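You operate a simulated robot arm through the tools that you are given. There is no shell and no other tool. Be economical: measure what you need, move in short steps, check, and stop when the job is done.

You are at the controls of a simulated robot arm. One attempt, no reset.

Task
Stamp both labels once each and pull the work slide out.
Fine: move the slides with the lever catch on, end with it on; no hand past the yellow line while it is off, none on the hot block. Where these are worked on the way, their far stop is far enough and under half their travel is too little: work slide.

It is judged by the outcome, as a careful person would: the job done as asked, and still so three seconds after it is handed in. It fails if anything else is knocked over, pushed out of place, dropped, spilled or broken.

Robot
A 7-joint arm with a two-finger parallel gripper, fixed in place. Base frame: the origin is at the foot of the arm, x ahead of it, y to its left, z up. Units: m, rad, N and s.
With the tool pointing down near the work surface it reaches from about 0.34 to 0.76 m from the base axis. Its first joint turns from -2.007 to 2.007 rad. Payload 3.91 kg.
The tool frame sits at the grasp point between the pads (the TCP): z along the fingers, y along the line on which they close. The tips reach 0.03 m beyond it. Largest opening 0.11 m; finger width 0.02, thickness 0.01; the body of the gripper, 0.048 by 0.112 m, starts 0.055 m behind the TCP.
Orientation is that of the tool frame in the base frame, as a unit quaternion [w, x, y, z]. With the fingers straight down and closing along the base's y, the tool's x points along the base's -x, its y along +y and its z along -z.

Tools
- The arm moves only by the tool play_rows. Its argument "steps" is a list of rows, each a list of 7 numbers: the shift along the tool's x, y, z in m, then the turn, a rotation vector about the tool's x, y, z in rad, then the finger opening in m, from 0 to 0.11. In form: [[tx, ty, tz, ax, ay, az, hand], ...]. A call has 1 to 8 rows; each row shifts and turns the commanded pose from where the row before left it, along the tool's axes as they then stand. Rows are played at 5 a second. More than 0.05 m and 0.15 rad between two rows, or a gripper value outside its range, and nothing of the call is played. A pose out of reach is approached as far as the arm can. The call stops where the force on the tool passes 50 N (or 10 N more than at its start, if that is more) or the arm is blocked; 0.2 s more then pass. Each finger travels about 0.108 m/s and halts on what it meets, pressing with about 45 N; the grip force reading is that of the motor and also rises with nothing between the fingers. The clock runs only during rows and for 0.2 s after the last one: add rows that do not move to give the fingers time. It gives the time, the measured TCP pose, the force on the tool (base axes), the opening and the grip force at its end, in the units of the frame above (readings bear some noise), with the torque about the TCP (base axes, N m) and any sound that the robot's microphone picked up.
- Cameras (640 x 400 px; columns grow to the right, rows downward): "scene" is fixed at [0.2182, 0.6452, 1.6958]; the picture's right is [-0.81, -0.59, 0.00], its down [-0.32, 0.44, -0.84] and it looks along [0.49, -0.68, -0.54] (base axes); focal length 218 px, centre (320, 200). "wrist" rides on the gripper at [0.072, 0.017, -0.103] in the tool frame; the picture's right is [-0.23, 0.97, 0.00], its down [-0.76, -0.18, -0.62] and it looks along [-0.61, -0.14, 0.78] (tool axes); focal length 222 px, centre (320, 200). There is no depth. A picture from a camera that has moved, and an enlarged one, comes with that camera's place and axes in the base frame and with its lens. The place of the scene camera against the robot may be out by one fixed shift of up to 0.025 m in any direction.
- get_image(camera): a new picture of that camera. The clock stands still meanwhile.
- slide_trunk(by): slides the trunk up (or, below 0, down) by that many m; the arm rides with it, the base frame stays. It gives what a move gives, with no picture.
- inspect(camera, box): a new picture of the part [left, top, right, bottom] of that camera's present view, enlarged. The clock stands still meanwhile.
- close_job(): hands the job in; it is judged then, once.

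Go step by step. Nothing tells you positions but the pictures and the camera data: compare them with the known pose of the tool, close in by small moves and look again before you grip or let go. The budget is 120 turns and 64 pictures, counting those below and the enlarged ones. Unless the task says otherwise, let go and move clear before handing in, and close with one line.

The tools are called after "Request:" as a command line: name --pt "numbers of a row" for each row, then --argument value for the rest, lists and objects as JSON in quotes. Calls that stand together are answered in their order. play_rows: Moves the arm, as the interface text tells. Its arguments: {"type":"object","properties":{"steps":{"type":"array","items":{"type":"array","items":{"type":"number"}}}},"required":["steps"]} The other tools are called the same way: slide_trunk (by) slides the trunk up or down; get_image (camera) takes a picture; inspect (camera, box) takes an enlarged picture of a part of a camera's view; close_job () hands the job in.

At the start:

```text
time: 0.0
position: [0.3371, 0.27, 1.5848]
tcp_rot: [0.0, 0.001, 1.0, -0.001]
wrist_force: [-0.6, -0.4, 0.0]
ft_torque: [-0.02, 0.01, -0.03]
finger_gap: 0.1103
finger_force: 0.1
trunk travel left (down, up): [-0.925, 0.065]
```

scene: 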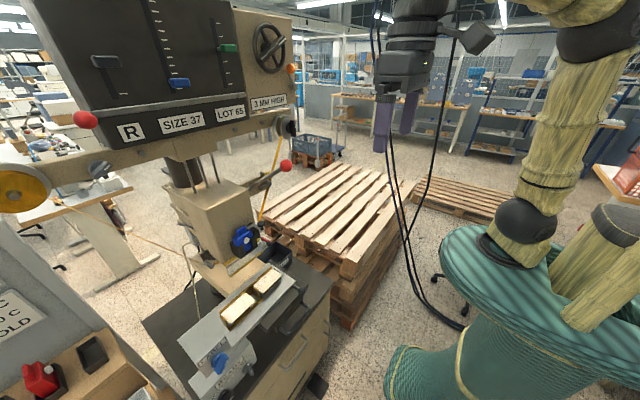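
wrist: 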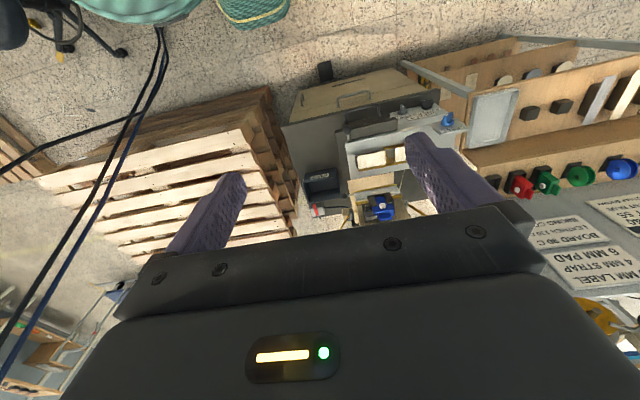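

I see a stamping press with a panel of sliders, a handwheel, red-knob levers, and a work slide with two labels. I'll enlarge parts to read it.

Request:
inspect --camera "scene" --box '[0, 0, 320, 200]'

Request:
inspect --camera "scene" --box '[120, 130, 340, 400]'

Request:
inspect --camera "wrist" --box '[280, 40, 640, 340]'

Request:
inspect --camera "scene" --box '[0, 220, 180, 400]'

```text
2.00 times, centred on (160, 100) of scene
camera zoom: at [0.2182, 0.6452, 1.6958], right [-0.81, -0.59, 0.0], down [-0.32, 0.44, -0.84], along [0.49, -0.68, -0.54], focal length 435 px, centre (640, 400)
```

zoom: 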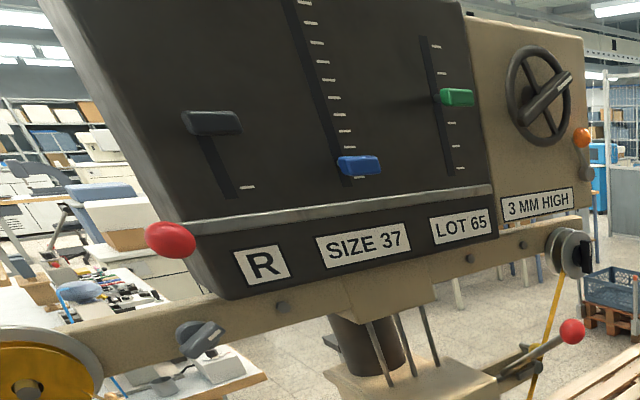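

```text
1.48 times, centred on (230, 265) of scene
camera zoom: at [0.2182, 0.6452, 1.6958], right [-0.81, -0.59, 0.0], down [-0.32, 0.44, -0.84], along [0.49, -0.68, -0.54], focal length 322 px, centre (453, 104)
```

zoom: 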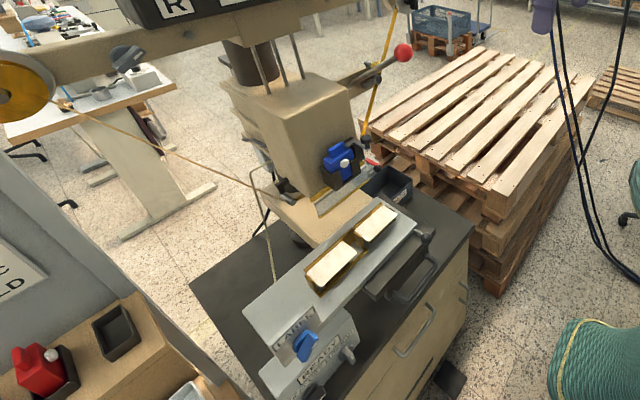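

```text
1.33 times, centred on (460, 190) of wrist
camera zoom: at [0.2646, 0.2843, 1.6873], right [0.23, 0.97, 0.0], down [0.76, -0.18, 0.62], along [0.61, -0.14, -0.78], focal length 296 px, centre (133, 213)
```

zoom: 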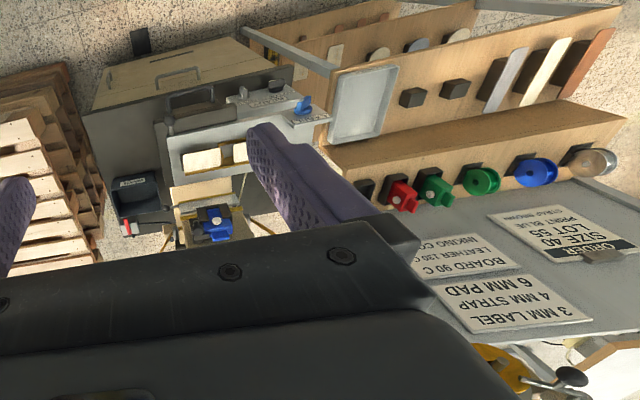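

```text
2.22 times, centred on (90, 310) of scene
camera zoom: at [0.2182, 0.6452, 1.6958], right [-0.81, -0.59, 0.0], down [-0.32, 0.44, -0.84], along [0.49, -0.68, -0.54], focal length 484 px, centre (831, -44)
```

zoom: 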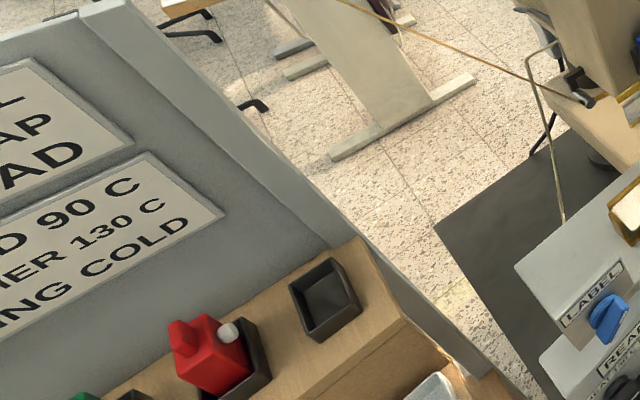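

The press stands near x≈0.7, y≈0.4, with its table near z≈0.98. I'll tilt the tool so the wrist camera looks ahead at the panel.

Request:
play_rows --pt "0 0 0 0 -0.15 0 0.0" --pt "0 0 0 0 -0.15 0 0.0" --pt "0 0 0 0 -0.15 0 0.0" --pt "0 0 0 0 -0.15 0 0.0"

Request:
get_image --camera "wrist"

Request:
get_image --camera "scene"

```text
time: 1.0
position: [0.3367, 0.2686, 1.5848]
tcp_rot: [0.297, 0.0, 0.955, 0.0]
wrist_force: [0.2, -0.3, -0.3]
ft_torque: [0.0, 0.0, 0.01]
finger_gap: 0.0
finger_force: 38.0
trunk travel left (down, up): [-0.925, 0.065]
```

```text
57 pictures are left
camera wrist: at [0.2182, 0.2839, 1.6277], right [0.19, 0.97, 0.13], down [0.27, -0.18, 0.95], along [0.94, -0.14, -0.3], focal length 222 px, centre (320, 200)
```

wrist: 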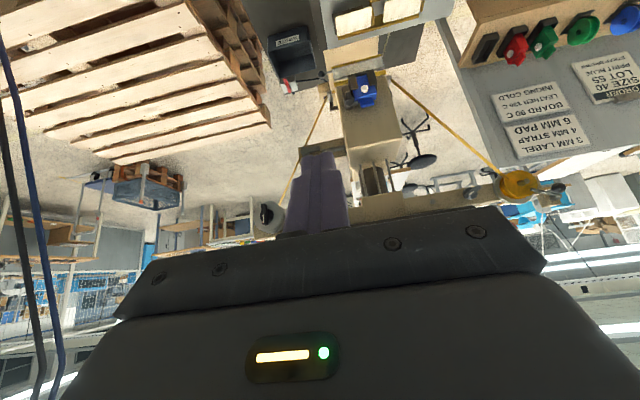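

```text
56 pictures are left
```

scene: 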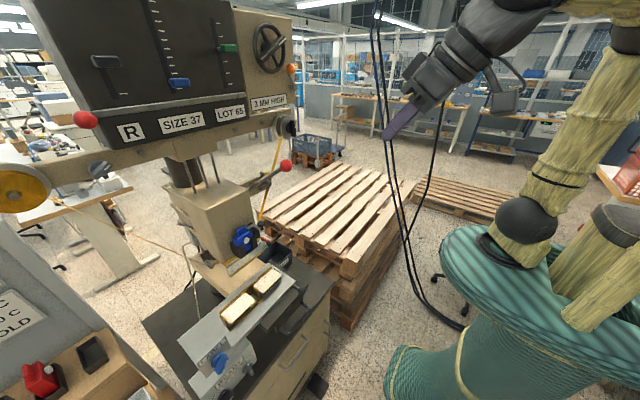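

The view is upside down and the gripper hides the upper part. I'll roll the tool half a turn so the camera rides above, then point it forward.

Request:
play_rows --pt "0 0 0 0 0 0.149 0" --pt "0 0 0 0 0 0.149 0" --pt "0 0 0 0 0 0.149 0" --pt "0 0 0 0 0 0.149 0" --pt "0 0 0 0 0 0.149 0" --pt "0 0 0 0 0 0.149 0" --pt "0 0 0 0 0 0.149 0" --pt "0 0 0 0 0 0.149 0"

Request:
play_rows --pt "0 0 0 0 0 0.149 0" --pt "0 0 0 0 0 0.149 0" --pt "0 0 0 0 0 0.149 0" --pt "0 0 0 0 0 0.149 0" --pt "0 0 0 0 0 0.149 0" --pt "0 0 0 0 0 0.149 0" --pt "0 0 0 0 0 0.149 0" --pt "0 0 0 0 0 0.149 0"

Request:
play_rows --pt "0 0 0 0 0 0.149 0" --pt "0 0 0 0 0 0.149 0" --pt "0 0 0 0 0 0.149 0" --pt "0 0 0 0 0 0.149 0" --pt "0 0 0 0 0 0.149 0" --pt "0 0 0 0 0 0.0126 0"

Request:
play_rows --pt "0 0 0 0 0.15 0 0" --pt "0 0 0 0 0.15 0 0" --pt "0 0 0 0 0.15 0 0" --pt "0 0 0 0 0.15 0 0" --pt "0 0 0 0 0.15 0 0" --pt "0 0 0 0 0.15 0 0"

Request:
get_image --camera "wrist"

```text
time: 2.8
position: [0.3381, 0.2691, 1.584]
tcp_rot: [0.244, 0.536, 0.791, 0.166]
wrist_force: [-0.1, 0.5, -1.2]
ft_torque: [0.06, 0.0, 0.0]
finger_gap: 0.0002
finger_force: 37.7
trunk travel left (down, up): [-0.925, 0.065]
```

```text
time: 4.6
position: [0.3635, 0.2574, 1.5946]
tcp_rot: [0.106, 0.888, 0.356, 0.272]
wrist_force: [-0.1, 0.1, 0.3]
ft_torque: [0.01, 0.02, 0.01]
finger_gap: 0.0
finger_force: 37.8
out of reach, approached as far as the arm can: row 8
trunk travel left (down, up): [-0.925, 0.065]
```

```text
time: 6.0
position: [0.4834, 0.0853, 1.6248]
tcp_rot: [-0.002, 0.955, 0.002, 0.295]
wrist_force: [-0.3, 0.3, 0.4]
ft_torque: [-0.01, 0.04, 0.01]
finger_gap: 0.0
finger_force: 37.9
out of reach, approached as far as the arm can: row 1, 2, 3, 4, 5, 6
trunk travel left (down, up): [-0.925, 0.065]
```

```text
time: 7.4
position: [0.5012, 0.0667, 1.6252]
tcp_rot: [0.0, 0.732, -0.001, 0.682]
wrist_force: [0.2, -1.1, -1.5]
ft_torque: [0.04, 0.05, 0.02]
finger_gap: 0.0
finger_force: 37.5
out of reach, approached as far as the arm can: row 1, 2, 3, 4
trunk travel left (down, up): [-0.925, 0.065]
```

```text
55 pictures are left
camera wrist: at [0.4034, 0.0467, 1.7037], right [-0.02, -0.97, -0.23], down [-0.68, 0.18, -0.71], along [0.74, 0.14, -0.66], focal length 222 px, centre (320, 200)
```

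wrist: 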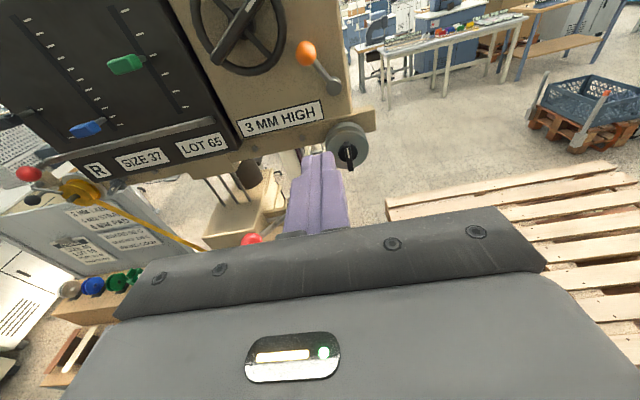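

Upright view now. I'll back away a little and lower the trunk to look at the table and lever.

Request:
play_rows --pt "0 0 -0.04 0 0 0 0" --pt "0 0 -0.04 0 0 0 0" --pt "0 0 -0.02 0 0 0 0"

Request:
slide_trunk --by -0.25

Request:
get_image --camera "wrist"

```text
time: 8.2
position: [0.4736, 0.0631, 1.6254]
tcp_rot: [-0.001, 0.73, -0.001, 0.683]
wrist_force: [0.3, -0.9, -0.7]
ft_torque: [-0.01, 0.04, 0.01]
finger_gap: 0.0
finger_force: 38.0
out of reach, approached as far as the arm can: row 1, 2, 3
trunk travel left (down, up): [-0.925, 0.065]
```

```text
time: 10.8
position: [0.4765, 0.0678, 1.3757]
tcp_rot: [-0.001, 0.731, 0.001, 0.683]
wrist_force: [0.4, 0.2, -0.3]
ft_torque: [0.0, 0.02, 0.03]
finger_gap: 0.0
finger_force: 38.0
trunk travel left (down, up): [-0.675, 0.315]
```

```text
54 pictures are left
camera wrist: at [0.3765, 0.0477, 1.4536], right [-0.02, -0.97, -0.23], down [-0.67, 0.18, -0.72], along [0.74, 0.14, -0.66], focal length 222 px, centre (320, 200)
```

wrist: 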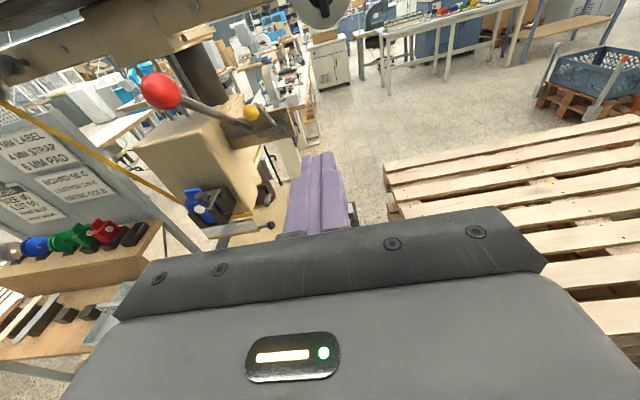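

Request:
inspect --camera "wrist" --box '[100, 50, 360, 250]'

Request:
slide_trunk --by 0.1

Request:
play_rows --pt "0 0 0 0 -0.15 0 0" --pt "0 0 0 0 -0.15 0 0" --pt "0 0 0 0 -0.15 0 0" --pt "0 -0.05 0 0 0 0 0" --pt "0 -0.05 0 0 0 0 0" --pt "0 -0.05 0 0 0 0 0"

Request:
get_image --camera "wrist"

```text
2.00 times, centred on (230, 150) of wrist
camera zoom: at [0.3765, 0.0477, 1.4536], right [-0.02, -0.97, -0.23], down [-0.67, 0.18, -0.72], along [0.74, 0.14, -0.66], focal length 444 px, centre (500, 300)
```

zoom: 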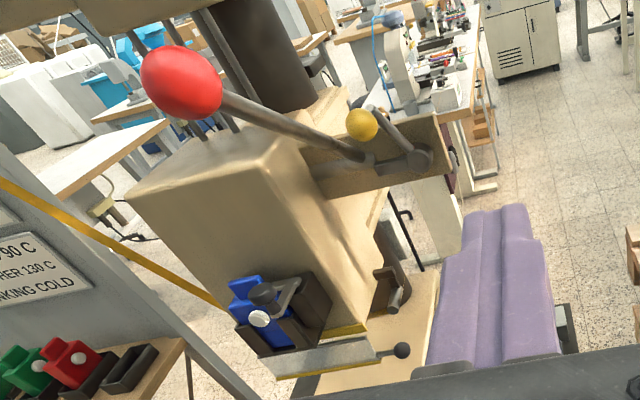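

```text
time: 12.1
position: [0.475, 0.0662, 1.4736]
tcp_rot: [0.0, 0.731, -0.001, 0.682]
wrist_force: [0.9, 0.6, 0.1]
ft_torque: [0.0, -0.02, 0.04]
finger_gap: 0.0
finger_force: 37.4
trunk travel left (down, up): [-0.775, 0.215]
```

```text
time: 13.5
position: [0.4743, 0.2204, 1.4759]
tcp_rot: [0.0, 0.865, 0.0, 0.502]
wrist_force: [0.5, 0.9, 0.5]
ft_torque: [-0.03, -0.02, -0.01]
finger_gap: 0.0001
finger_force: 38.0
trunk travel left (down, up): [-0.775, 0.215]
```

```text
52 pictures are left
camera wrist: at [0.4198, 0.2005, 1.5894], right [-0.11, -0.97, -0.2], down [-0.92, 0.18, -0.35], along [0.38, 0.14, -0.91], focal length 222 px, centre (320, 200)
```

wrist: 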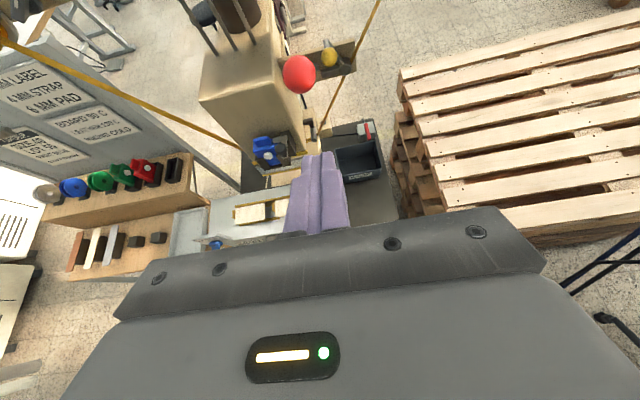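

Request:
inspect --camera "scene" --box '[190, 310, 290, 400]'

Request:
inspect --camera "scene" --box '[160, 160, 330, 310]'

Request:
inspect --camera "wrist" --box '[180, 20, 420, 250]'

```text
4.44 times, centred on (240, 355) of scene
camera zoom: at [0.2182, 0.6452, 1.6958], right [-0.81, -0.59, 0.0], down [-0.32, 0.44, -0.84], along [0.49, -0.68, -0.54], focal length 968 px, centre (676, -489)
```

zoom: 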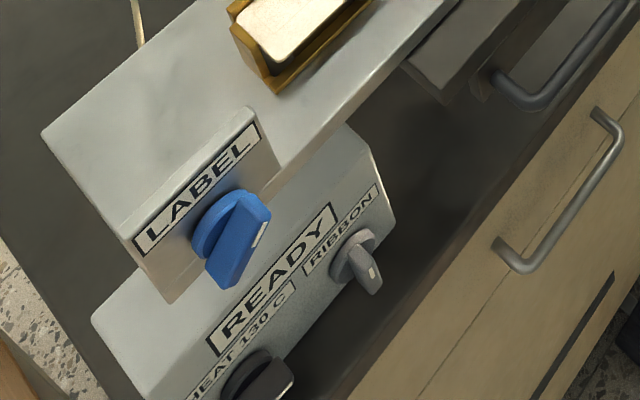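

```text
2.67 times, centred on (245, 235) of scene
camera zoom: at [0.2182, 0.6452, 1.6958], right [-0.81, -0.59, 0.0], down [-0.32, 0.44, -0.84], along [0.49, -0.68, -0.54], focal length 580 px, centre (520, 107)
```

zoom: 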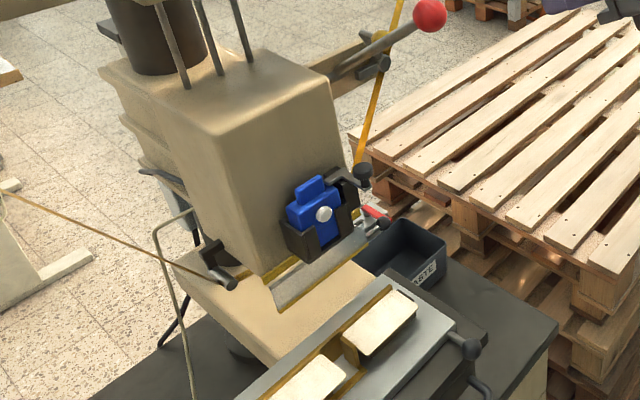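

```text
1.74 times, centred on (300, 135) of wrist
camera zoom: at [0.4198, 0.2005, 1.5894], right [-0.11, -0.97, -0.2], down [-0.92, 0.18, -0.35], along [0.38, 0.14, -0.91], focal length 386 px, centre (355, 313)
```

zoom: 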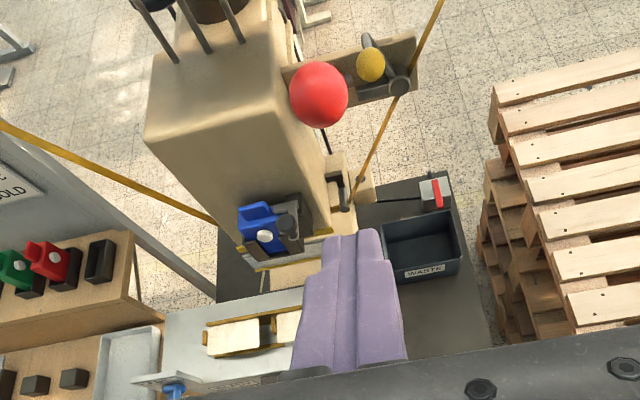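

Ball of the lever is near (0.643, 0.232, 1.42) and the yellow catch knob near (0.774, 0.195, 1.335). I'll look closer at the catch.

Request:
play_rows --pt "0 0.05 0 0 0.15 0 0" --pt "0 0.05 0 0 0.15 0 0" --pt "0 0.02 0 0 0.15 0 0" --pt "0.03 0 0.04 0 0 0 0" --pt "0 0 0.03 0 0 0 0"

Request:
get_image --camera "wrist"

Request:
inspect --camera "wrist" --box '[120, 0, 360, 160]'

```text
time: 14.7
position: [0.5495, 0.0972, 1.5]
tcp_rot: [0.0, 0.731, -0.001, 0.683]
wrist_force: [-0.1, 0.1, 0.4]
ft_torque: [0.02, 0.01, -0.01]
finger_gap: 0.0001
finger_force: 37.7
trunk travel left (down, up): [-0.775, 0.215]
```

```text
48 pictures are left
camera wrist: at [0.4502, 0.078, 1.5781], right [-0.02, -0.97, -0.23], down [-0.67, 0.18, -0.72], along [0.74, 0.14, -0.66], focal length 222 px, centre (320, 200)
```

wrist: 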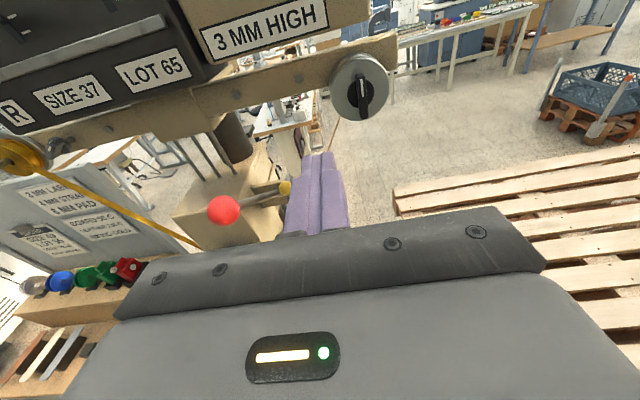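

```text
2.50 times, centred on (240, 80) of wrist
camera zoom: at [0.4502, 0.078, 1.5781], right [-0.02, -0.97, -0.23], down [-0.67, 0.18, -0.72], along [0.74, 0.14, -0.66], focal length 555 px, centre (520, 500)
```

zoom: 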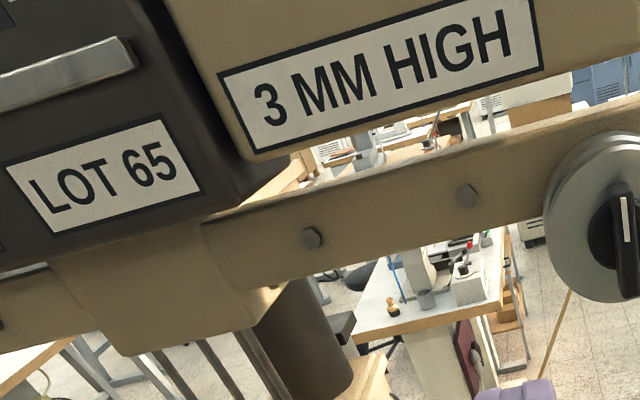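

Request:
slide_trunk --by -0.17

Request:
get_image --camera "wrist"

Request:
inspect --camera "wrist" --box '[60, 20, 360, 240]'

```text
time: 16.6
position: [0.548, 0.0969, 1.3297]
tcp_rot: [-0.001, 0.731, 0.0, 0.683]
wrist_force: [0.6, 0.0, -0.3]
ft_torque: [-0.04, 0.02, -0.03]
finger_gap: 0.0001
finger_force: 37.7
trunk travel left (down, up): [-0.605, 0.385]
```

```text
46 pictures are left
camera wrist: at [0.4492, 0.0781, 1.4082], right [-0.02, -0.97, -0.23], down [-0.67, 0.18, -0.72], along [0.74, 0.14, -0.66], focal length 222 px, centre (320, 200)
```

wrist: 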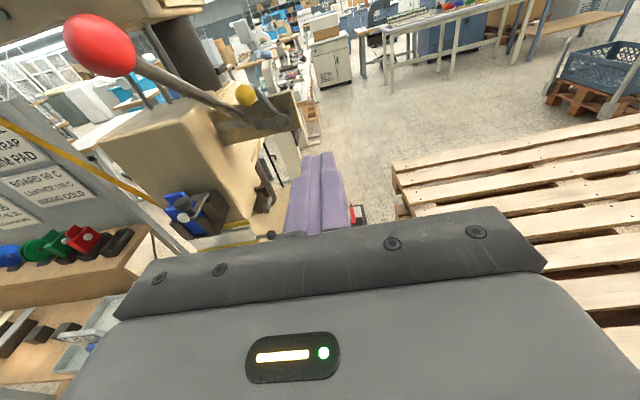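

```text
1.82 times, centred on (210, 130) of wrist
camera zoom: at [0.4492, 0.0781, 1.4082], right [-0.02, -0.97, -0.23], down [-0.67, 0.18, -0.72], along [0.74, 0.14, -0.66], focal length 404 px, centre (520, 327)
```

zoom: 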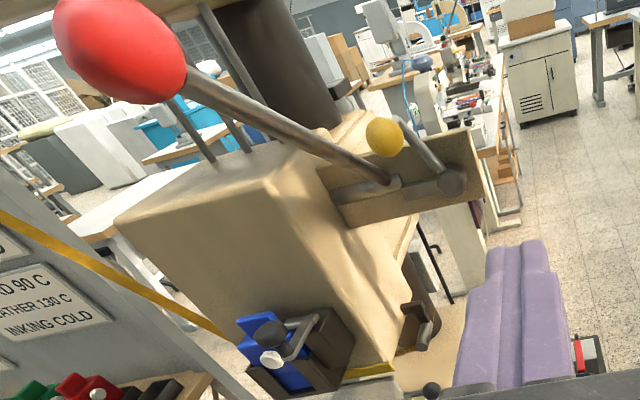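

Request:
inspect --camera "wrist" --box '[190, 70, 310, 150]'

Request:
inspect --camera "scene" --box '[240, 110, 340, 220]'

```text
5.00 times, centred on (250, 110) of wrist
camera zoom: at [0.4492, 0.0781, 1.4082], right [-0.02, -0.97, -0.23], down [-0.67, 0.18, -0.72], along [0.74, 0.14, -0.66], focal length 1111 px, centre (670, 650)
```

zoom: 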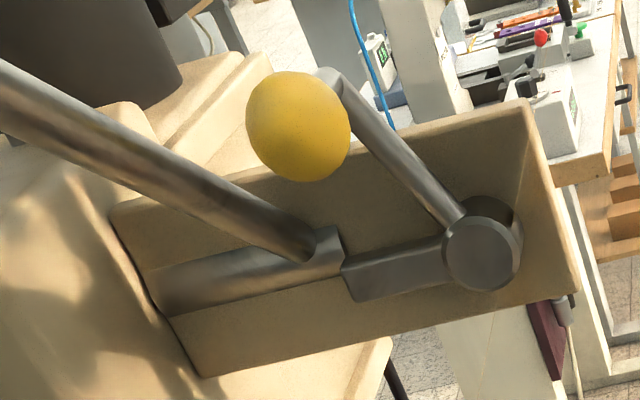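

```text
3.64 times, centred on (290, 165) of scene
camera zoom: at [0.2182, 0.6452, 1.6958], right [-0.81, -0.59, 0.0], down [-0.32, 0.44, -0.84], along [0.49, -0.68, -0.54], focal length 792 px, centre (429, 327)
```

zoom: 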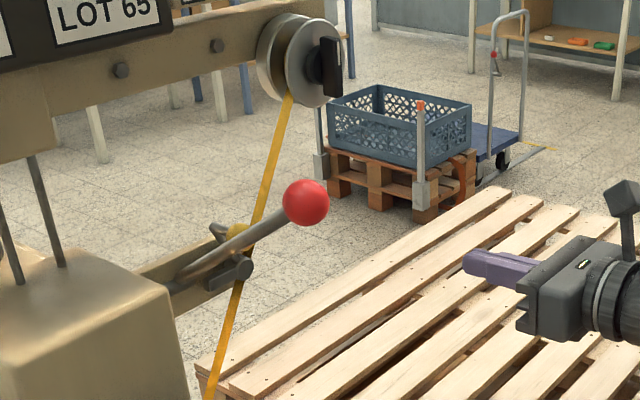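

The catch looks engaged (pawl in the lever hub's notch). Next I look at the work slide from nearer.

Request:
play_rows --pt "0 0 -0.04 0 0 0 0" --pt "0 0 -0.04 0 0 0 0" --pt "0 -0.05 0 0 -0.1 0 0" --pt "0 -0.05 0 0 -0.1 0 0" --pt "0 -0.05 0 0 -0.1 0 0" --pt "0 -0.05 0 0 -0.1 0 0" --pt "0 -0.03 0 0 0 0 0"

Request:
slide_trunk --by -0.03

Request:
get_image --camera "wrist"

```text
time: 18.2
position: [0.468, 0.3301, 1.3362]
tcp_rot: [-0.001, 0.852, 0.001, 0.523]
wrist_force: [1.0, 0.1, -0.8]
ft_torque: [0.0, 0.0, -0.01]
finger_gap: 0.0
finger_force: 37.3
trunk travel left (down, up): [-0.605, 0.385]
```

```text
time: 19.0
position: [0.4681, 0.3285, 1.3061]
tcp_rot: [-0.002, 0.852, 0.0, 0.524]
wrist_force: [-1.0, 0.3, 0.0]
ft_torque: [-0.02, -0.01, -0.02]
finger_gap: 0.0
finger_force: 37.5
trunk travel left (down, up): [-0.575, 0.415]
```

```text
42 pictures are left
camera wrist: at [0.4081, 0.3099, 1.4169], right [-0.1, -0.97, -0.2], down [-0.9, 0.18, -0.4], along [0.42, 0.14, -0.89], focal length 222 px, centre (320, 200)
```

wrist: 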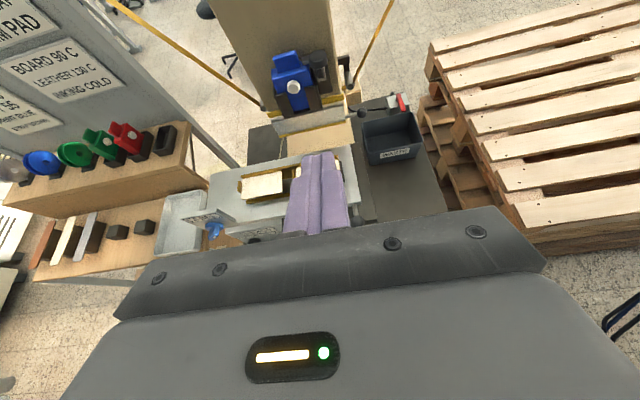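

Request:
inspect --camera "wrist" --box '[150, 30, 430, 245]'

Request:
inspect --camera "scene" --box '[180, 200, 340, 360]'

```text
1.86 times, centred on (290, 138) of wrist
camera zoom: at [0.4081, 0.3099, 1.4169], right [-0.1, -0.97, -0.2], down [-0.9, 0.18, -0.4], along [0.42, 0.14, -0.89], focal length 413 px, centre (376, 316)
```

zoom: 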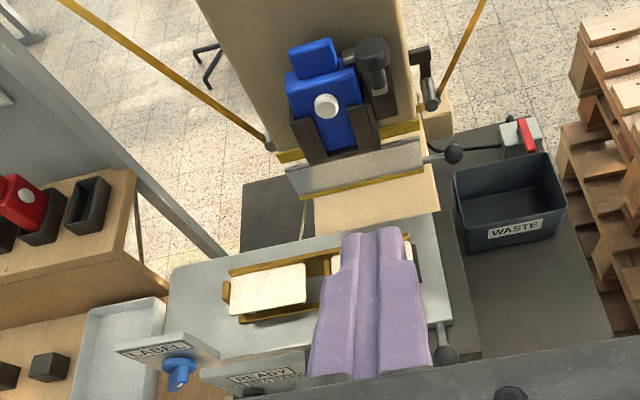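

```text
2.50 times, centred on (260, 280) of scene
camera zoom: at [0.2182, 0.6452, 1.6958], right [-0.81, -0.59, 0.0], down [-0.32, 0.44, -0.84], along [0.49, -0.68, -0.54], focal length 544 px, centre (470, 0)
```

zoom: 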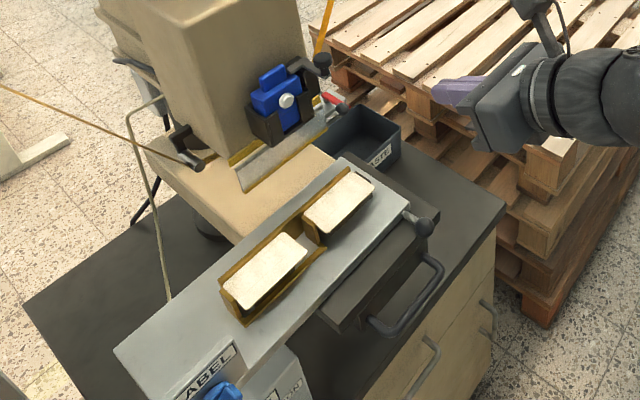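

The die is near (0.74, 0.364, 1.09); labels near (0.645, 0.361) and (0.645, 0.483), z≈1.05. I'll look lower from the right to see the slide's handle and guides.

Request:
play_rows --pt "0 0.05 0 0 0 0 0" --pt "0 0.05 0 0 0 0 0" --pt "0 0.03 0 0 0 0 0"

Request:
slide_trunk --by -0.13

Request:
get_image --camera "wrist"

Request:
inspect --camera "wrist" --box '[0, 60, 320, 270]'

```text
time: 19.8
position: [0.4676, 0.198, 1.3071]
tcp_rot: [0.0, 0.852, -0.001, 0.524]
wrist_force: [0.0, -0.6, -0.3]
ft_torque: [0.01, 0.0, 0.0]
finger_gap: 0.0001
finger_force: 37.6
trunk travel left (down, up): [-0.575, 0.415]
```

```text
time: 21.4
position: [0.4664, 0.1997, 1.1762]
tcp_rot: [0.0, 0.852, -0.001, 0.524]
wrist_force: [0.2, 0.2, -0.2]
ft_torque: [0.02, -0.01, -0.02]
finger_gap: 0.0003
finger_force: 37.7
trunk travel left (down, up): [-0.445, 0.545]
```

```text
39 pictures are left
camera wrist: at [0.4072, 0.1807, 1.2876], right [-0.1, -0.97, -0.2], down [-0.9, 0.18, -0.4], along [0.42, 0.14, -0.89], focal length 222 px, centre (320, 200)
```

wrist: 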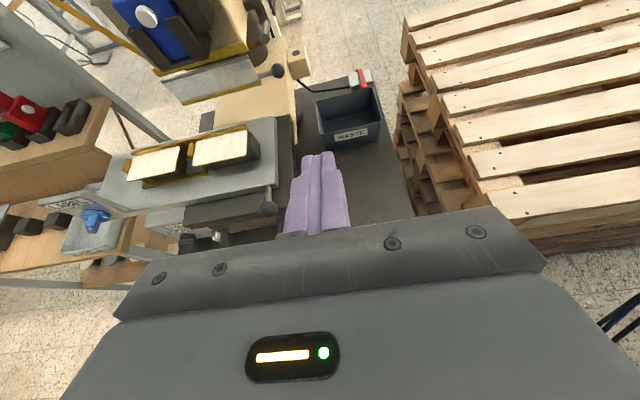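

```text
1.90 times, centred on (160, 165) of wrist
camera zoom: at [0.4072, 0.1807, 1.2876], right [-0.1, -0.97, -0.2], down [-0.9, 0.18, -0.4], along [0.42, 0.14, -0.89], focal length 423 px, centre (625, 267)
```

zoom: 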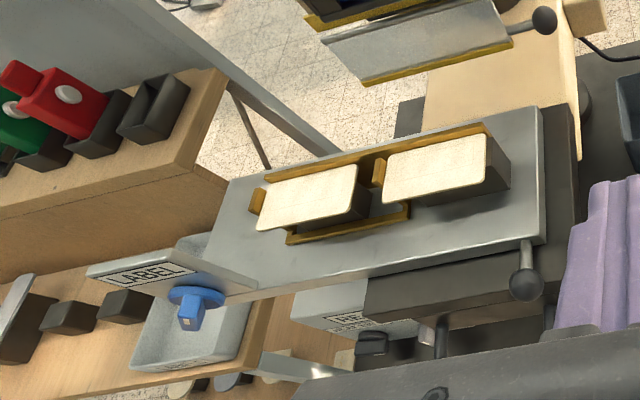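

The layout seems clear. A black work slide with a U-handle (bar along y, x≈0.51, z≈0.97) moves in x. It carries a grey cross slide with a ball knob at (0.543, 0.306, 1.005), which moves in y. I'll point the tool down with the fingers closing along x for the U-handle.

Request:
play_rows --pt "0 0 0 0 -0.15 0 0" --pt "0 0 0 0 -0.15 0 0" --pt "0 0 0 0 -0.15 0 0" --pt "0 0 0 0 -0.15 0 0" --pt "0 0 0 0 -0.15 0 0" --pt "0 0 0 0 -0.15 0 0" --pt "0 0 0 0 -0.15 0 0" --pt "0 0 0 0 -0.052 0 0"

Request:
play_rows --pt "0 0 0 0 0 -0.149 0" --pt "0 0 0 0 0 -0.149 0" --pt "0 0 0 0 0 -0.149 0" --pt "0 0 0 0 0 -0.149 0" --pt "0 0 0 0 0 -0.149 0" --pt "0 0 0 0 0 -0.149 0" --pt "0 0 0 0 0 -0.149 0" --pt "0 0 0 0 0 -0.149 0"

Request:
play_rows --pt "0 0 0 0 0 -0.149 0.04" --pt "0 0 0 0 0 -0.149 0.04" --pt "0 0 0 0 0 -0.081 0.04"

Request:
get_image --camera "wrist"

```text
time: 23.2
position: [0.4681, 0.1996, 1.1765]
tcp_rot: [-0.001, 0.999, 0.0, 0.051]
wrist_force: [-0.6, 0.5, -0.5]
ft_torque: [0.03, 0.0, 0.02]
finger_gap: 0.0
finger_force: 37.9
out of reach, approached as far as the arm can: row 8
trunk travel left (down, up): [-0.445, 0.545]
```

```text
time: 25.0
position: [0.4674, 0.1997, 1.1761]
tcp_rot: [0.028, 0.826, 0.562, 0.042]
wrist_force: [-0.1, 0.2, -0.7]
ft_torque: [-0.01, 0.0, 0.0]
finger_gap: 0.0001
finger_force: 37.9
trunk travel left (down, up): [-0.445, 0.545]
```

```text
time: 25.8
position: [0.4687, 0.1987, 1.1763]
tcp_rot: [0.036, 0.705, 0.707, 0.036]
wrist_force: [0.6, 0.7, 0.9]
ft_torque: [-0.01, -0.03, 0.02]
finger_gap: 0.0399
finger_force: 0.1
trunk travel left (down, up): [-0.445, 0.545]
```

```text
37 pictures are left
camera wrist: at [0.4734, 0.2699, 1.2807], right [0.97, -0.22, 0.1], down [-0.24, -0.76, 0.6], along [-0.06, -0.61, -0.79], focal length 222 px, centre (320, 200)
```

wrist: 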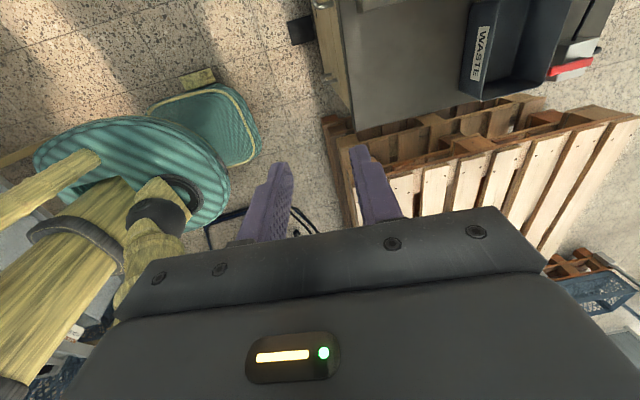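

Request:
play_rows --pt "0.05 0 0 0.102 0 0 0.05" --pt "0.05 0 0 0 0 0 0.05" --pt "0.05 0 0 0 0 0 0.05" --pt "0.05 0.02 0 0 0 0 0.05"

Request:
get_image --camera "wrist"

```text
refused: row 4 steps farther than a row can; nothing moved
```

```text
36 pictures are left
camera wrist: at [0.4734, 0.2699, 1.2807], right [0.97, -0.22, 0.1], down [-0.24, -0.76, 0.6], along [-0.06, -0.61, -0.79], focal length 222 px, centre (320, 200)
```

wrist: 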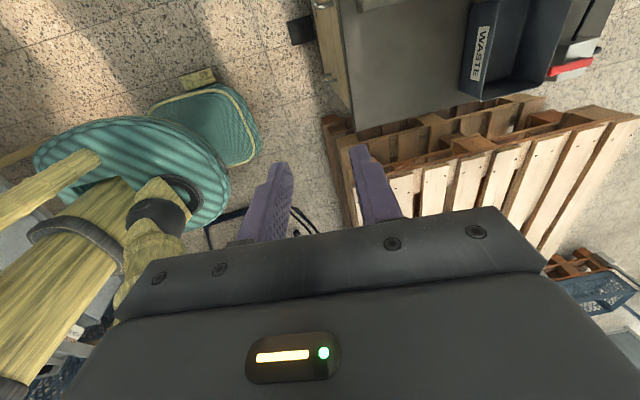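

The row step was too large, so nothing moved. I'm repeating it with legal steps.

Request:
play_rows --pt "0.049 0 0 0.102 0 0 0.05" --pt "0.049 0 0 0 0 0 0.05" --pt "0.049 0 0 0 0 0 0.05" --pt "0.049 0 0 0 0 0 0.05" --pt "0.02 0.02 0 0 0 0 0.05"

Request:
get_image --camera "wrist"

```text
time: 27.0
position: [0.4719, 0.2203, 1.1734]
tcp_rot: [0.031, 0.706, 0.707, 0.028]
wrist_force: [-0.7, -0.6, 0.0]
ft_torque: [-0.01, -0.04, 0.0]
finger_gap: 0.0499
finger_force: 0.1
out of reach, approached as far as the arm can: row 1, 2, 3, 4, 5
trunk travel left (down, up): [-0.445, 0.545]
```

```text
35 pictures are left
camera wrist: at [0.4788, 0.2912, 1.2775], right [0.97, -0.23, 0.08], down [-0.23, -0.76, 0.61], along [-0.08, -0.61, -0.79], focal length 222 px, centre (320, 200)
```

wrist: 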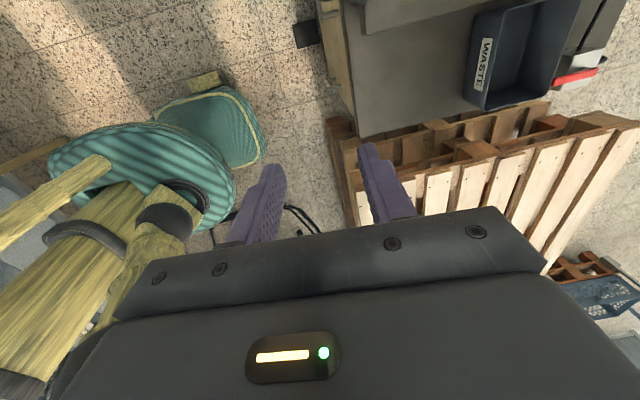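

The arm is near its height limit here with the tool down. I'll raise the trunk and work lower with the arm.

Request:
slide_trunk --by 0.25

Request:
play_rows --pt "0 0 0.045 0.07 0 0 0.05" --pt "0 0 0.045 0 0 0 0.05" --pt "0 0 0.045 0 0 0 0.05" --pt "0 0 0.045 0 0 0 0.05" --pt "0 0 0.045 0 0 0 0.05" --pt "0 -0.02 0.02 0 0 0 0.05"

Request:
play_rows --pt "0.049 0 0 0 0 0 0.05" --pt "0.049 0 0 0 0 0 0.05" --pt "0.049 0 0 0 0 0 0.05" --pt "0.049 0 0 0 0 0 0.05"

Request:
get_image --camera "wrist"

```text
time: 29.5
position: [0.4721, 0.2213, 1.4237]
tcp_rot: [0.031, 0.706, 0.707, 0.028]
wrist_force: [-0.6, 0.1, 0.2]
ft_torque: [0.03, 0.02, -0.01]
finger_gap: 0.0501
finger_force: 0.0
trunk travel left (down, up): [-0.695, 0.295]
```

```text
time: 30.9
position: [0.4557, 0.2207, 1.1788]
tcp_rot: [0.007, 0.707, 0.707, 0.004]
wrist_force: [-0.8, 0.1, -0.2]
ft_torque: [0.02, -0.03, -0.03]
finger_gap: 0.0501
finger_force: 0.1
trunk travel left (down, up): [-0.695, 0.295]
```

```text
time: 31.9
position: [0.4582, 0.4178, 1.1753]
tcp_rot: [0.006, 0.707, 0.707, 0.002]
wrist_force: [0.4, 0.1, 0.4]
ft_torque: [-0.03, -0.02, -0.01]
finger_gap: 0.0503
finger_force: 0.0
trunk travel left (down, up): [-0.695, 0.295]
```

```text
34 pictures are left
camera wrist: at [0.4734, 0.4892, 1.2781], right [0.97, -0.23, 0.01], down [-0.19, -0.76, 0.62], along [-0.13, -0.61, -0.78], focal length 222 px, centre (320, 200)
```

wrist: 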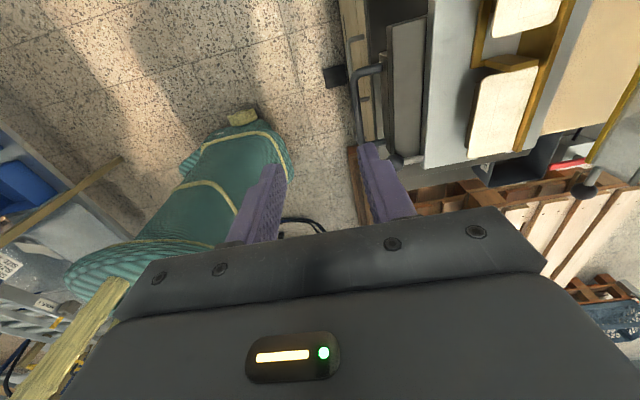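

Request:
play_rows --pt "-0.04 0.02 0 0 0 0 0.07" --pt "0 0.025 0.03 0 0 0 0.07" --pt "0 0 0.045 0 0 0 0.07" --pt "0 0 0.045 0 0 0 0.07"

Request:
inspect --camera "wrist" --box '[200, 0, 500, 220]'

```text
time: 32.9
position: [0.5046, 0.377, 1.0575]
tcp_rot: [0.006, 0.707, 0.708, 0.004]
wrist_force: [0.1, -0.3, -0.7]
ft_torque: [0.03, -0.02, 0.0]
finger_gap: 0.0699
finger_force: 0.0
trunk travel left (down, up): [-0.695, 0.295]
```

```text
1.82 times, centred on (350, 110) of wrist
camera zoom: at [0.52, 0.4474, 1.1601], right [0.97, -0.23, 0.01], down [-0.19, -0.76, 0.62], along [-0.13, -0.61, -0.78], focal length 404 px, centre (266, 364)
```

zoom: 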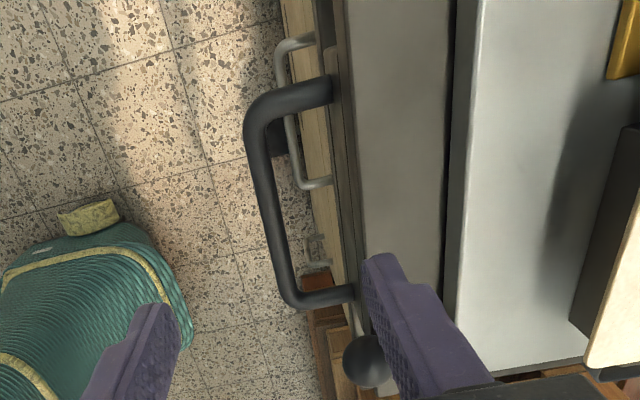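

Request:
play_rows --pt "0 0.004 0 0 0 0 0.032" --pt "0 0 0.03 0 0 0 0.032" --pt "0 0 0.03 0 0 0 0.032"

Request:
inspect --camera "wrist" --box '[200, 0, 500, 220]'

```text
time: 33.7
position: [0.5087, 0.3752, 0.9974]
tcp_rot: [0.005, 0.707, 0.707, 0.003]
wrist_force: [-0.5, 0.3, 0.3]
ft_torque: [0.0, 0.01, -0.02]
finger_gap: 0.0324
finger_force: 0.0
trunk travel left (down, up): [-0.695, 0.295]
```

```text
1.82 times, centred on (350, 110) of wrist
camera zoom: at [0.5231, 0.4454, 1.1], right [0.97, -0.23, 0.01], down [-0.19, -0.76, 0.62], along [-0.13, -0.61, -0.78], focal length 404 px, centre (266, 364)
```

zoom: 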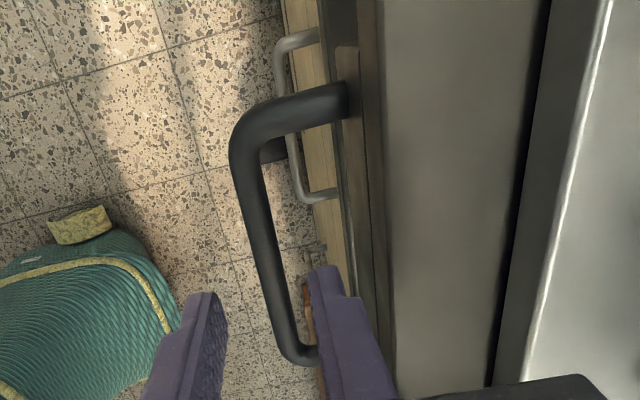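

Request:
play_rows --pt "0 0 0.03 0 0 0 0.032" --pt "0 0 0 0 0 0 0.0" --pt "0 0 0 0 0 0 0.0" --pt "0 0 0 0 0 0 0.0"

Request:
inspect --camera "wrist" --box '[200, 0, 500, 220]'

```text
time: 34.7
position: [0.5079, 0.3754, 0.9685]
tcp_rot: [0.006, 0.707, 0.708, 0.003]
wrist_force: [0.0, -0.2, 0.6]
ft_torque: [-0.02, 0.05, 0.0]
finger_gap: 0.0
finger_force: 38.2
trunk travel left (down, up): [-0.695, 0.295]
```

```text
1.82 times, centred on (350, 110) of wrist
camera zoom: at [0.5224, 0.4459, 1.0713], right [0.97, -0.23, 0.01], down [-0.19, -0.76, 0.62], along [-0.13, -0.61, -0.78], focal length 404 px, centre (266, 364)
```

zoom: 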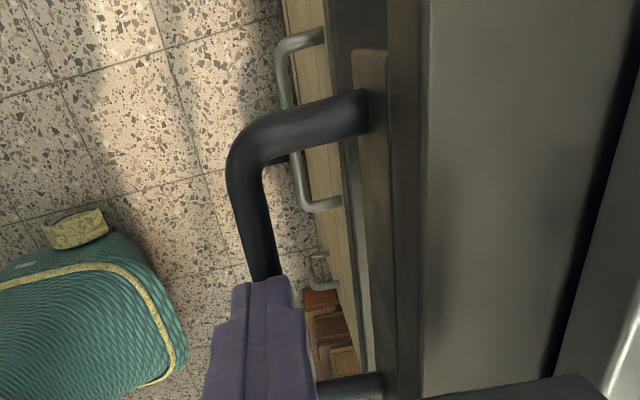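

The bar is a bit lower, about z≈0.925. I'll reopen, lower further and close again.

Request:
play_rows --pt "0 0 -0.015 0 0 0 0.034" --pt "0 0.002 0 0 0 0 0.034" --pt "0 0 0.03 0 0 0 0.034" --pt "0 0 0.03 0 0 0 0.034" --pt "0 0 0 0 0 0 0.0" --pt "0 0 0 0 0 0 0.0" --pt "0 0 0 0 0 0 0.0"

```text
time: 36.3
position: [0.511, 0.375, 0.9289]
tcp_rot: [0.006, 0.706, 0.708, 0.009]
wrist_force: [10.1, 6.6, 47.0]
ft_torque: [-1.11, -0.31, 1.08]
finger_gap: 0.0113
finger_force: 45.3
trunk travel left (down, up): [-0.695, 0.295]
```

Gripped something 11 mm thick, but there is a 47 N upward push, so I may have bottomed on the bar. I'll ease up a little and regrip.

Request:
play_rows --pt "0 0 0 0 0 0 0.02" --pt "0 0 -0.008 0 0 0 0.02" --pt "0 0 0 0 0 0 0.0" --pt "0 0 0 0 0 0 0.0"

Request:
get_image --camera "wrist"

```text
time: 37.3
position: [0.5101, 0.3745, 0.929]
tcp_rot: [0.006, 0.707, 0.708, 0.002]
wrist_force: [5.2, 0.3, -3.4]
ft_torque: [1.7, -1.08, 0.58]
finger_gap: 0.012
finger_force: 45.1
trunk travel left (down, up): [-0.695, 0.295]
```

```text
30 pictures are left
camera wrist: at [0.5259, 0.4442, 1.0322], right [0.97, -0.23, 0.01], down [-0.18, -0.76, 0.63], along [-0.13, -0.61, -0.78], focal length 222 px, centre (320, 200)
```

wrist: 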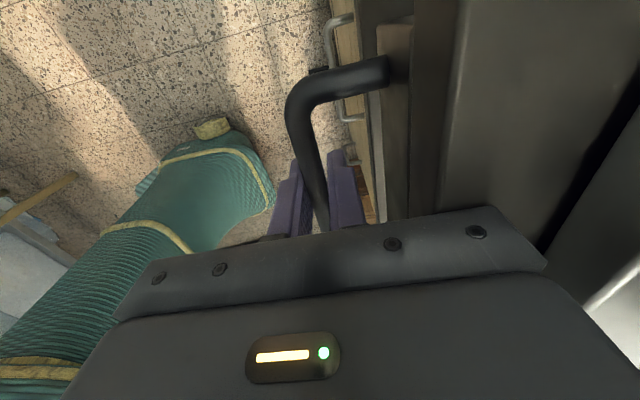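

Bar gripped. Now push the work slide gently inward and watch the forces.

Request:
play_rows --pt "0 0.01 0 0 0 0 0" --pt "0 0.01 0 0 0 0 0"

Request:
get_image --camera "scene"

```text
time: 37.9
position: [0.533, 0.3729, 0.9299]
tcp_rot: [0.006, 0.707, 0.707, 0.001]
wrist_force: [-0.9, -8.9, -21.7]
ft_torque: [0.71, 0.01, 0.73]
finger_gap: 0.0118
finger_force: 45.4
trunk travel left (down, up): [-0.695, 0.295]
```

```text
29 pictures are left
```

scene: 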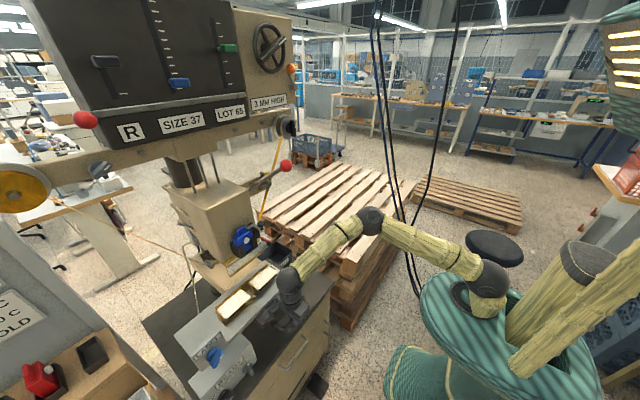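

The slide moves freely. Continuing in, in small increments, and easing the vertical load.

Request:
play_rows --pt "0 0.0 0.002 0 0 0 0" --pt "0 0.01 0 0 0 0 0" --pt "0 0.01 0 0 0 0 0" --pt "0 0.01 0 0 0 0 0" --pt "0 0.01 0 0 0 0 0"

Request:
inspect --camera "scene" --box '[160, 190, 340, 340]'

```text
time: 39.1
position: [0.5718, 0.3736, 0.9305]
tcp_rot: [0.006, 0.707, 0.707, 0.003]
wrist_force: [-0.5, -18.1, -15.1]
ft_torque: [-0.59, 0.02, 0.72]
finger_gap: 0.0116
finger_force: 45.0
trunk travel left (down, up): [-0.695, 0.295]
```

```text
2.67 times, centred on (250, 265) of scene
camera zoom: at [0.2182, 0.6452, 1.6958], right [-0.81, -0.59, 0.0], down [-0.32, 0.44, -0.84], along [0.49, -0.68, -0.54], focal length 580 px, centre (507, 27)
```

zoom: 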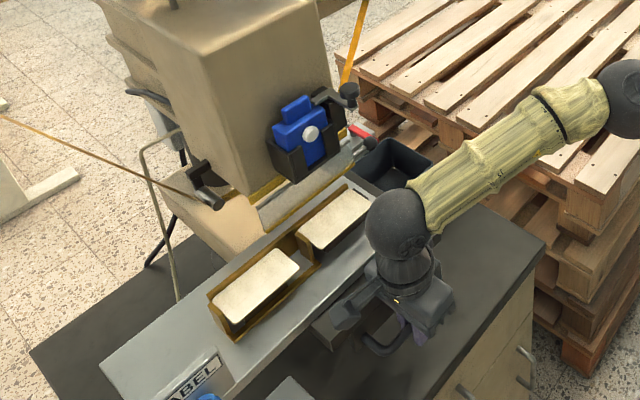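

Request:
play_rows --pt "-0.001 0.01 0.001 0 0 0 0" --pt "-0.001 0.01 0 0 0 0 0" --pt "0 0.01 0 0 0 0 0" --pt "0 0.01 0 0 0 0 0"

Request:
play_rows --pt "0 0.005 0 0 0 0 0" --pt "0 0.005 0 0 0 0 0" --pt "0 0.005 0 0 0 0 0" --pt "0 0.005 0 0 0 0 0" --pt "0 0.005 0 0 0 0 0"

Request:
inspect --camera "scene" --box '[160, 190, 340, 340]'

```text
time: 40.1
position: [0.6131, 0.3732, 0.9291]
tcp_rot: [0.005, 0.707, 0.707, 0.005]
wrist_force: [0.3, -4.7, -8.1]
ft_torque: [0.45, 0.07, 0.67]
finger_gap: 0.0115
finger_force: 45.0
trunk travel left (down, up): [-0.695, 0.295]
```

```text
time: 41.3
position: [0.6375, 0.374, 0.9308]
tcp_rot: [0.005, 0.707, 0.708, 0.003]
wrist_force: [-1.3, 3.6, -8.0]
ft_torque: [0.59, 0.06, 0.64]
finger_gap: 0.0116
finger_force: 44.5
trunk travel left (down, up): [-0.695, 0.295]
```

```text
2.67 times, centred on (250, 265) of scene
camera zoom: at [0.2182, 0.6452, 1.6958], right [-0.81, -0.59, 0.0], down [-0.32, 0.44, -0.84], along [0.49, -0.68, -0.54], focal length 580 px, centre (507, 27)
```

zoom: 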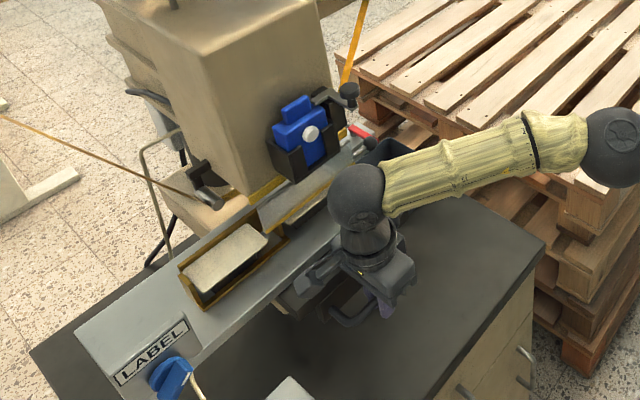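

Request:
play_rows --pt "0 0.005 0 0 0 0 0" --pt "0 0.005 0 0 0 0 0" --pt "0 0.005 0 0 0 0 0" --pt "0 0.005 0 0 0 0 0" --pt "0 0.005 0 0 0 0 0"

```text
time: 42.5
position: [0.6599, 0.3744, 0.93]
tcp_rot: [0.005, 0.706, 0.708, 0.003]
wrist_force: [-2.8, 9.1, -4.1]
ft_torque: [-0.53, -0.07, 0.38]
finger_gap: 0.0117
finger_force: 44.9
trunk travel left (down, up): [-0.695, 0.295]
```

Request:
play_rows --pt "0 0.005 0 0 0 0 0" --pt "0 0.005 0 0 0 0 0" --pt "0 0.003 0 0 0 0 0"

Request:
inspect --camera "scene" --box '[160, 190, 340, 340]'

```text
time: 43.3
position: [0.6595, 0.3727, 0.9295]
tcp_rot: [0.007, 0.707, 0.707, 0.003]
wrist_force: [-1.7, 11.4, -2.8]
ft_torque: [-0.39, 0.0, 0.65]
finger_gap: 0.0117
finger_force: 44.4
out of reach, approached as far as the arm can: row 1, 2
trunk travel left (down, up): [-0.695, 0.295]
```

```text
2.67 times, centred on (250, 265) of scene
camera zoom: at [0.2182, 0.6452, 1.6958], right [-0.81, -0.59, 0.0], down [-0.32, 0.44, -0.84], along [0.49, -0.68, -0.54], focal length 580 px, centre (507, 27)
```

zoom: 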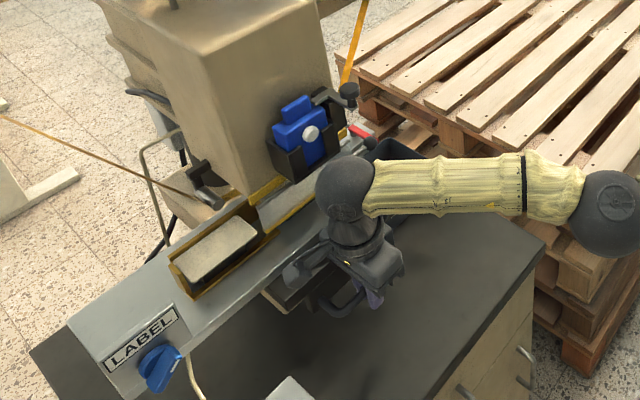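

I've hit the arm's reach limit rather than the stop. The bar is round, so I'll tilt the grip forward about it to gain reach, then keep pushing.

Request:
play_rows --pt "0 0 0 -0.15 0 0 0" --pt "0 0 0 -0.15 0 0 0" --pt "0 0 0 -0.15 0 0 0"

```text
time: 43.8
position: [0.6806, 0.3756, 0.931]
tcp_rot: [0.069, 0.707, 0.702, 0.052]
wrist_force: [-10.7, -10.2, 4.6]
ft_torque: [-1.07, 0.07, 0.68]
finger_gap: 0.0119
finger_force: 44.7
out of reach, approached as far as the arm can: row 1, 2
trunk travel left (down, up): [-0.695, 0.295]
stopped in row 2: the force on the tool passed its limit at 75 N (the readings are from after the stop); the commanded pose is now the measured one
```

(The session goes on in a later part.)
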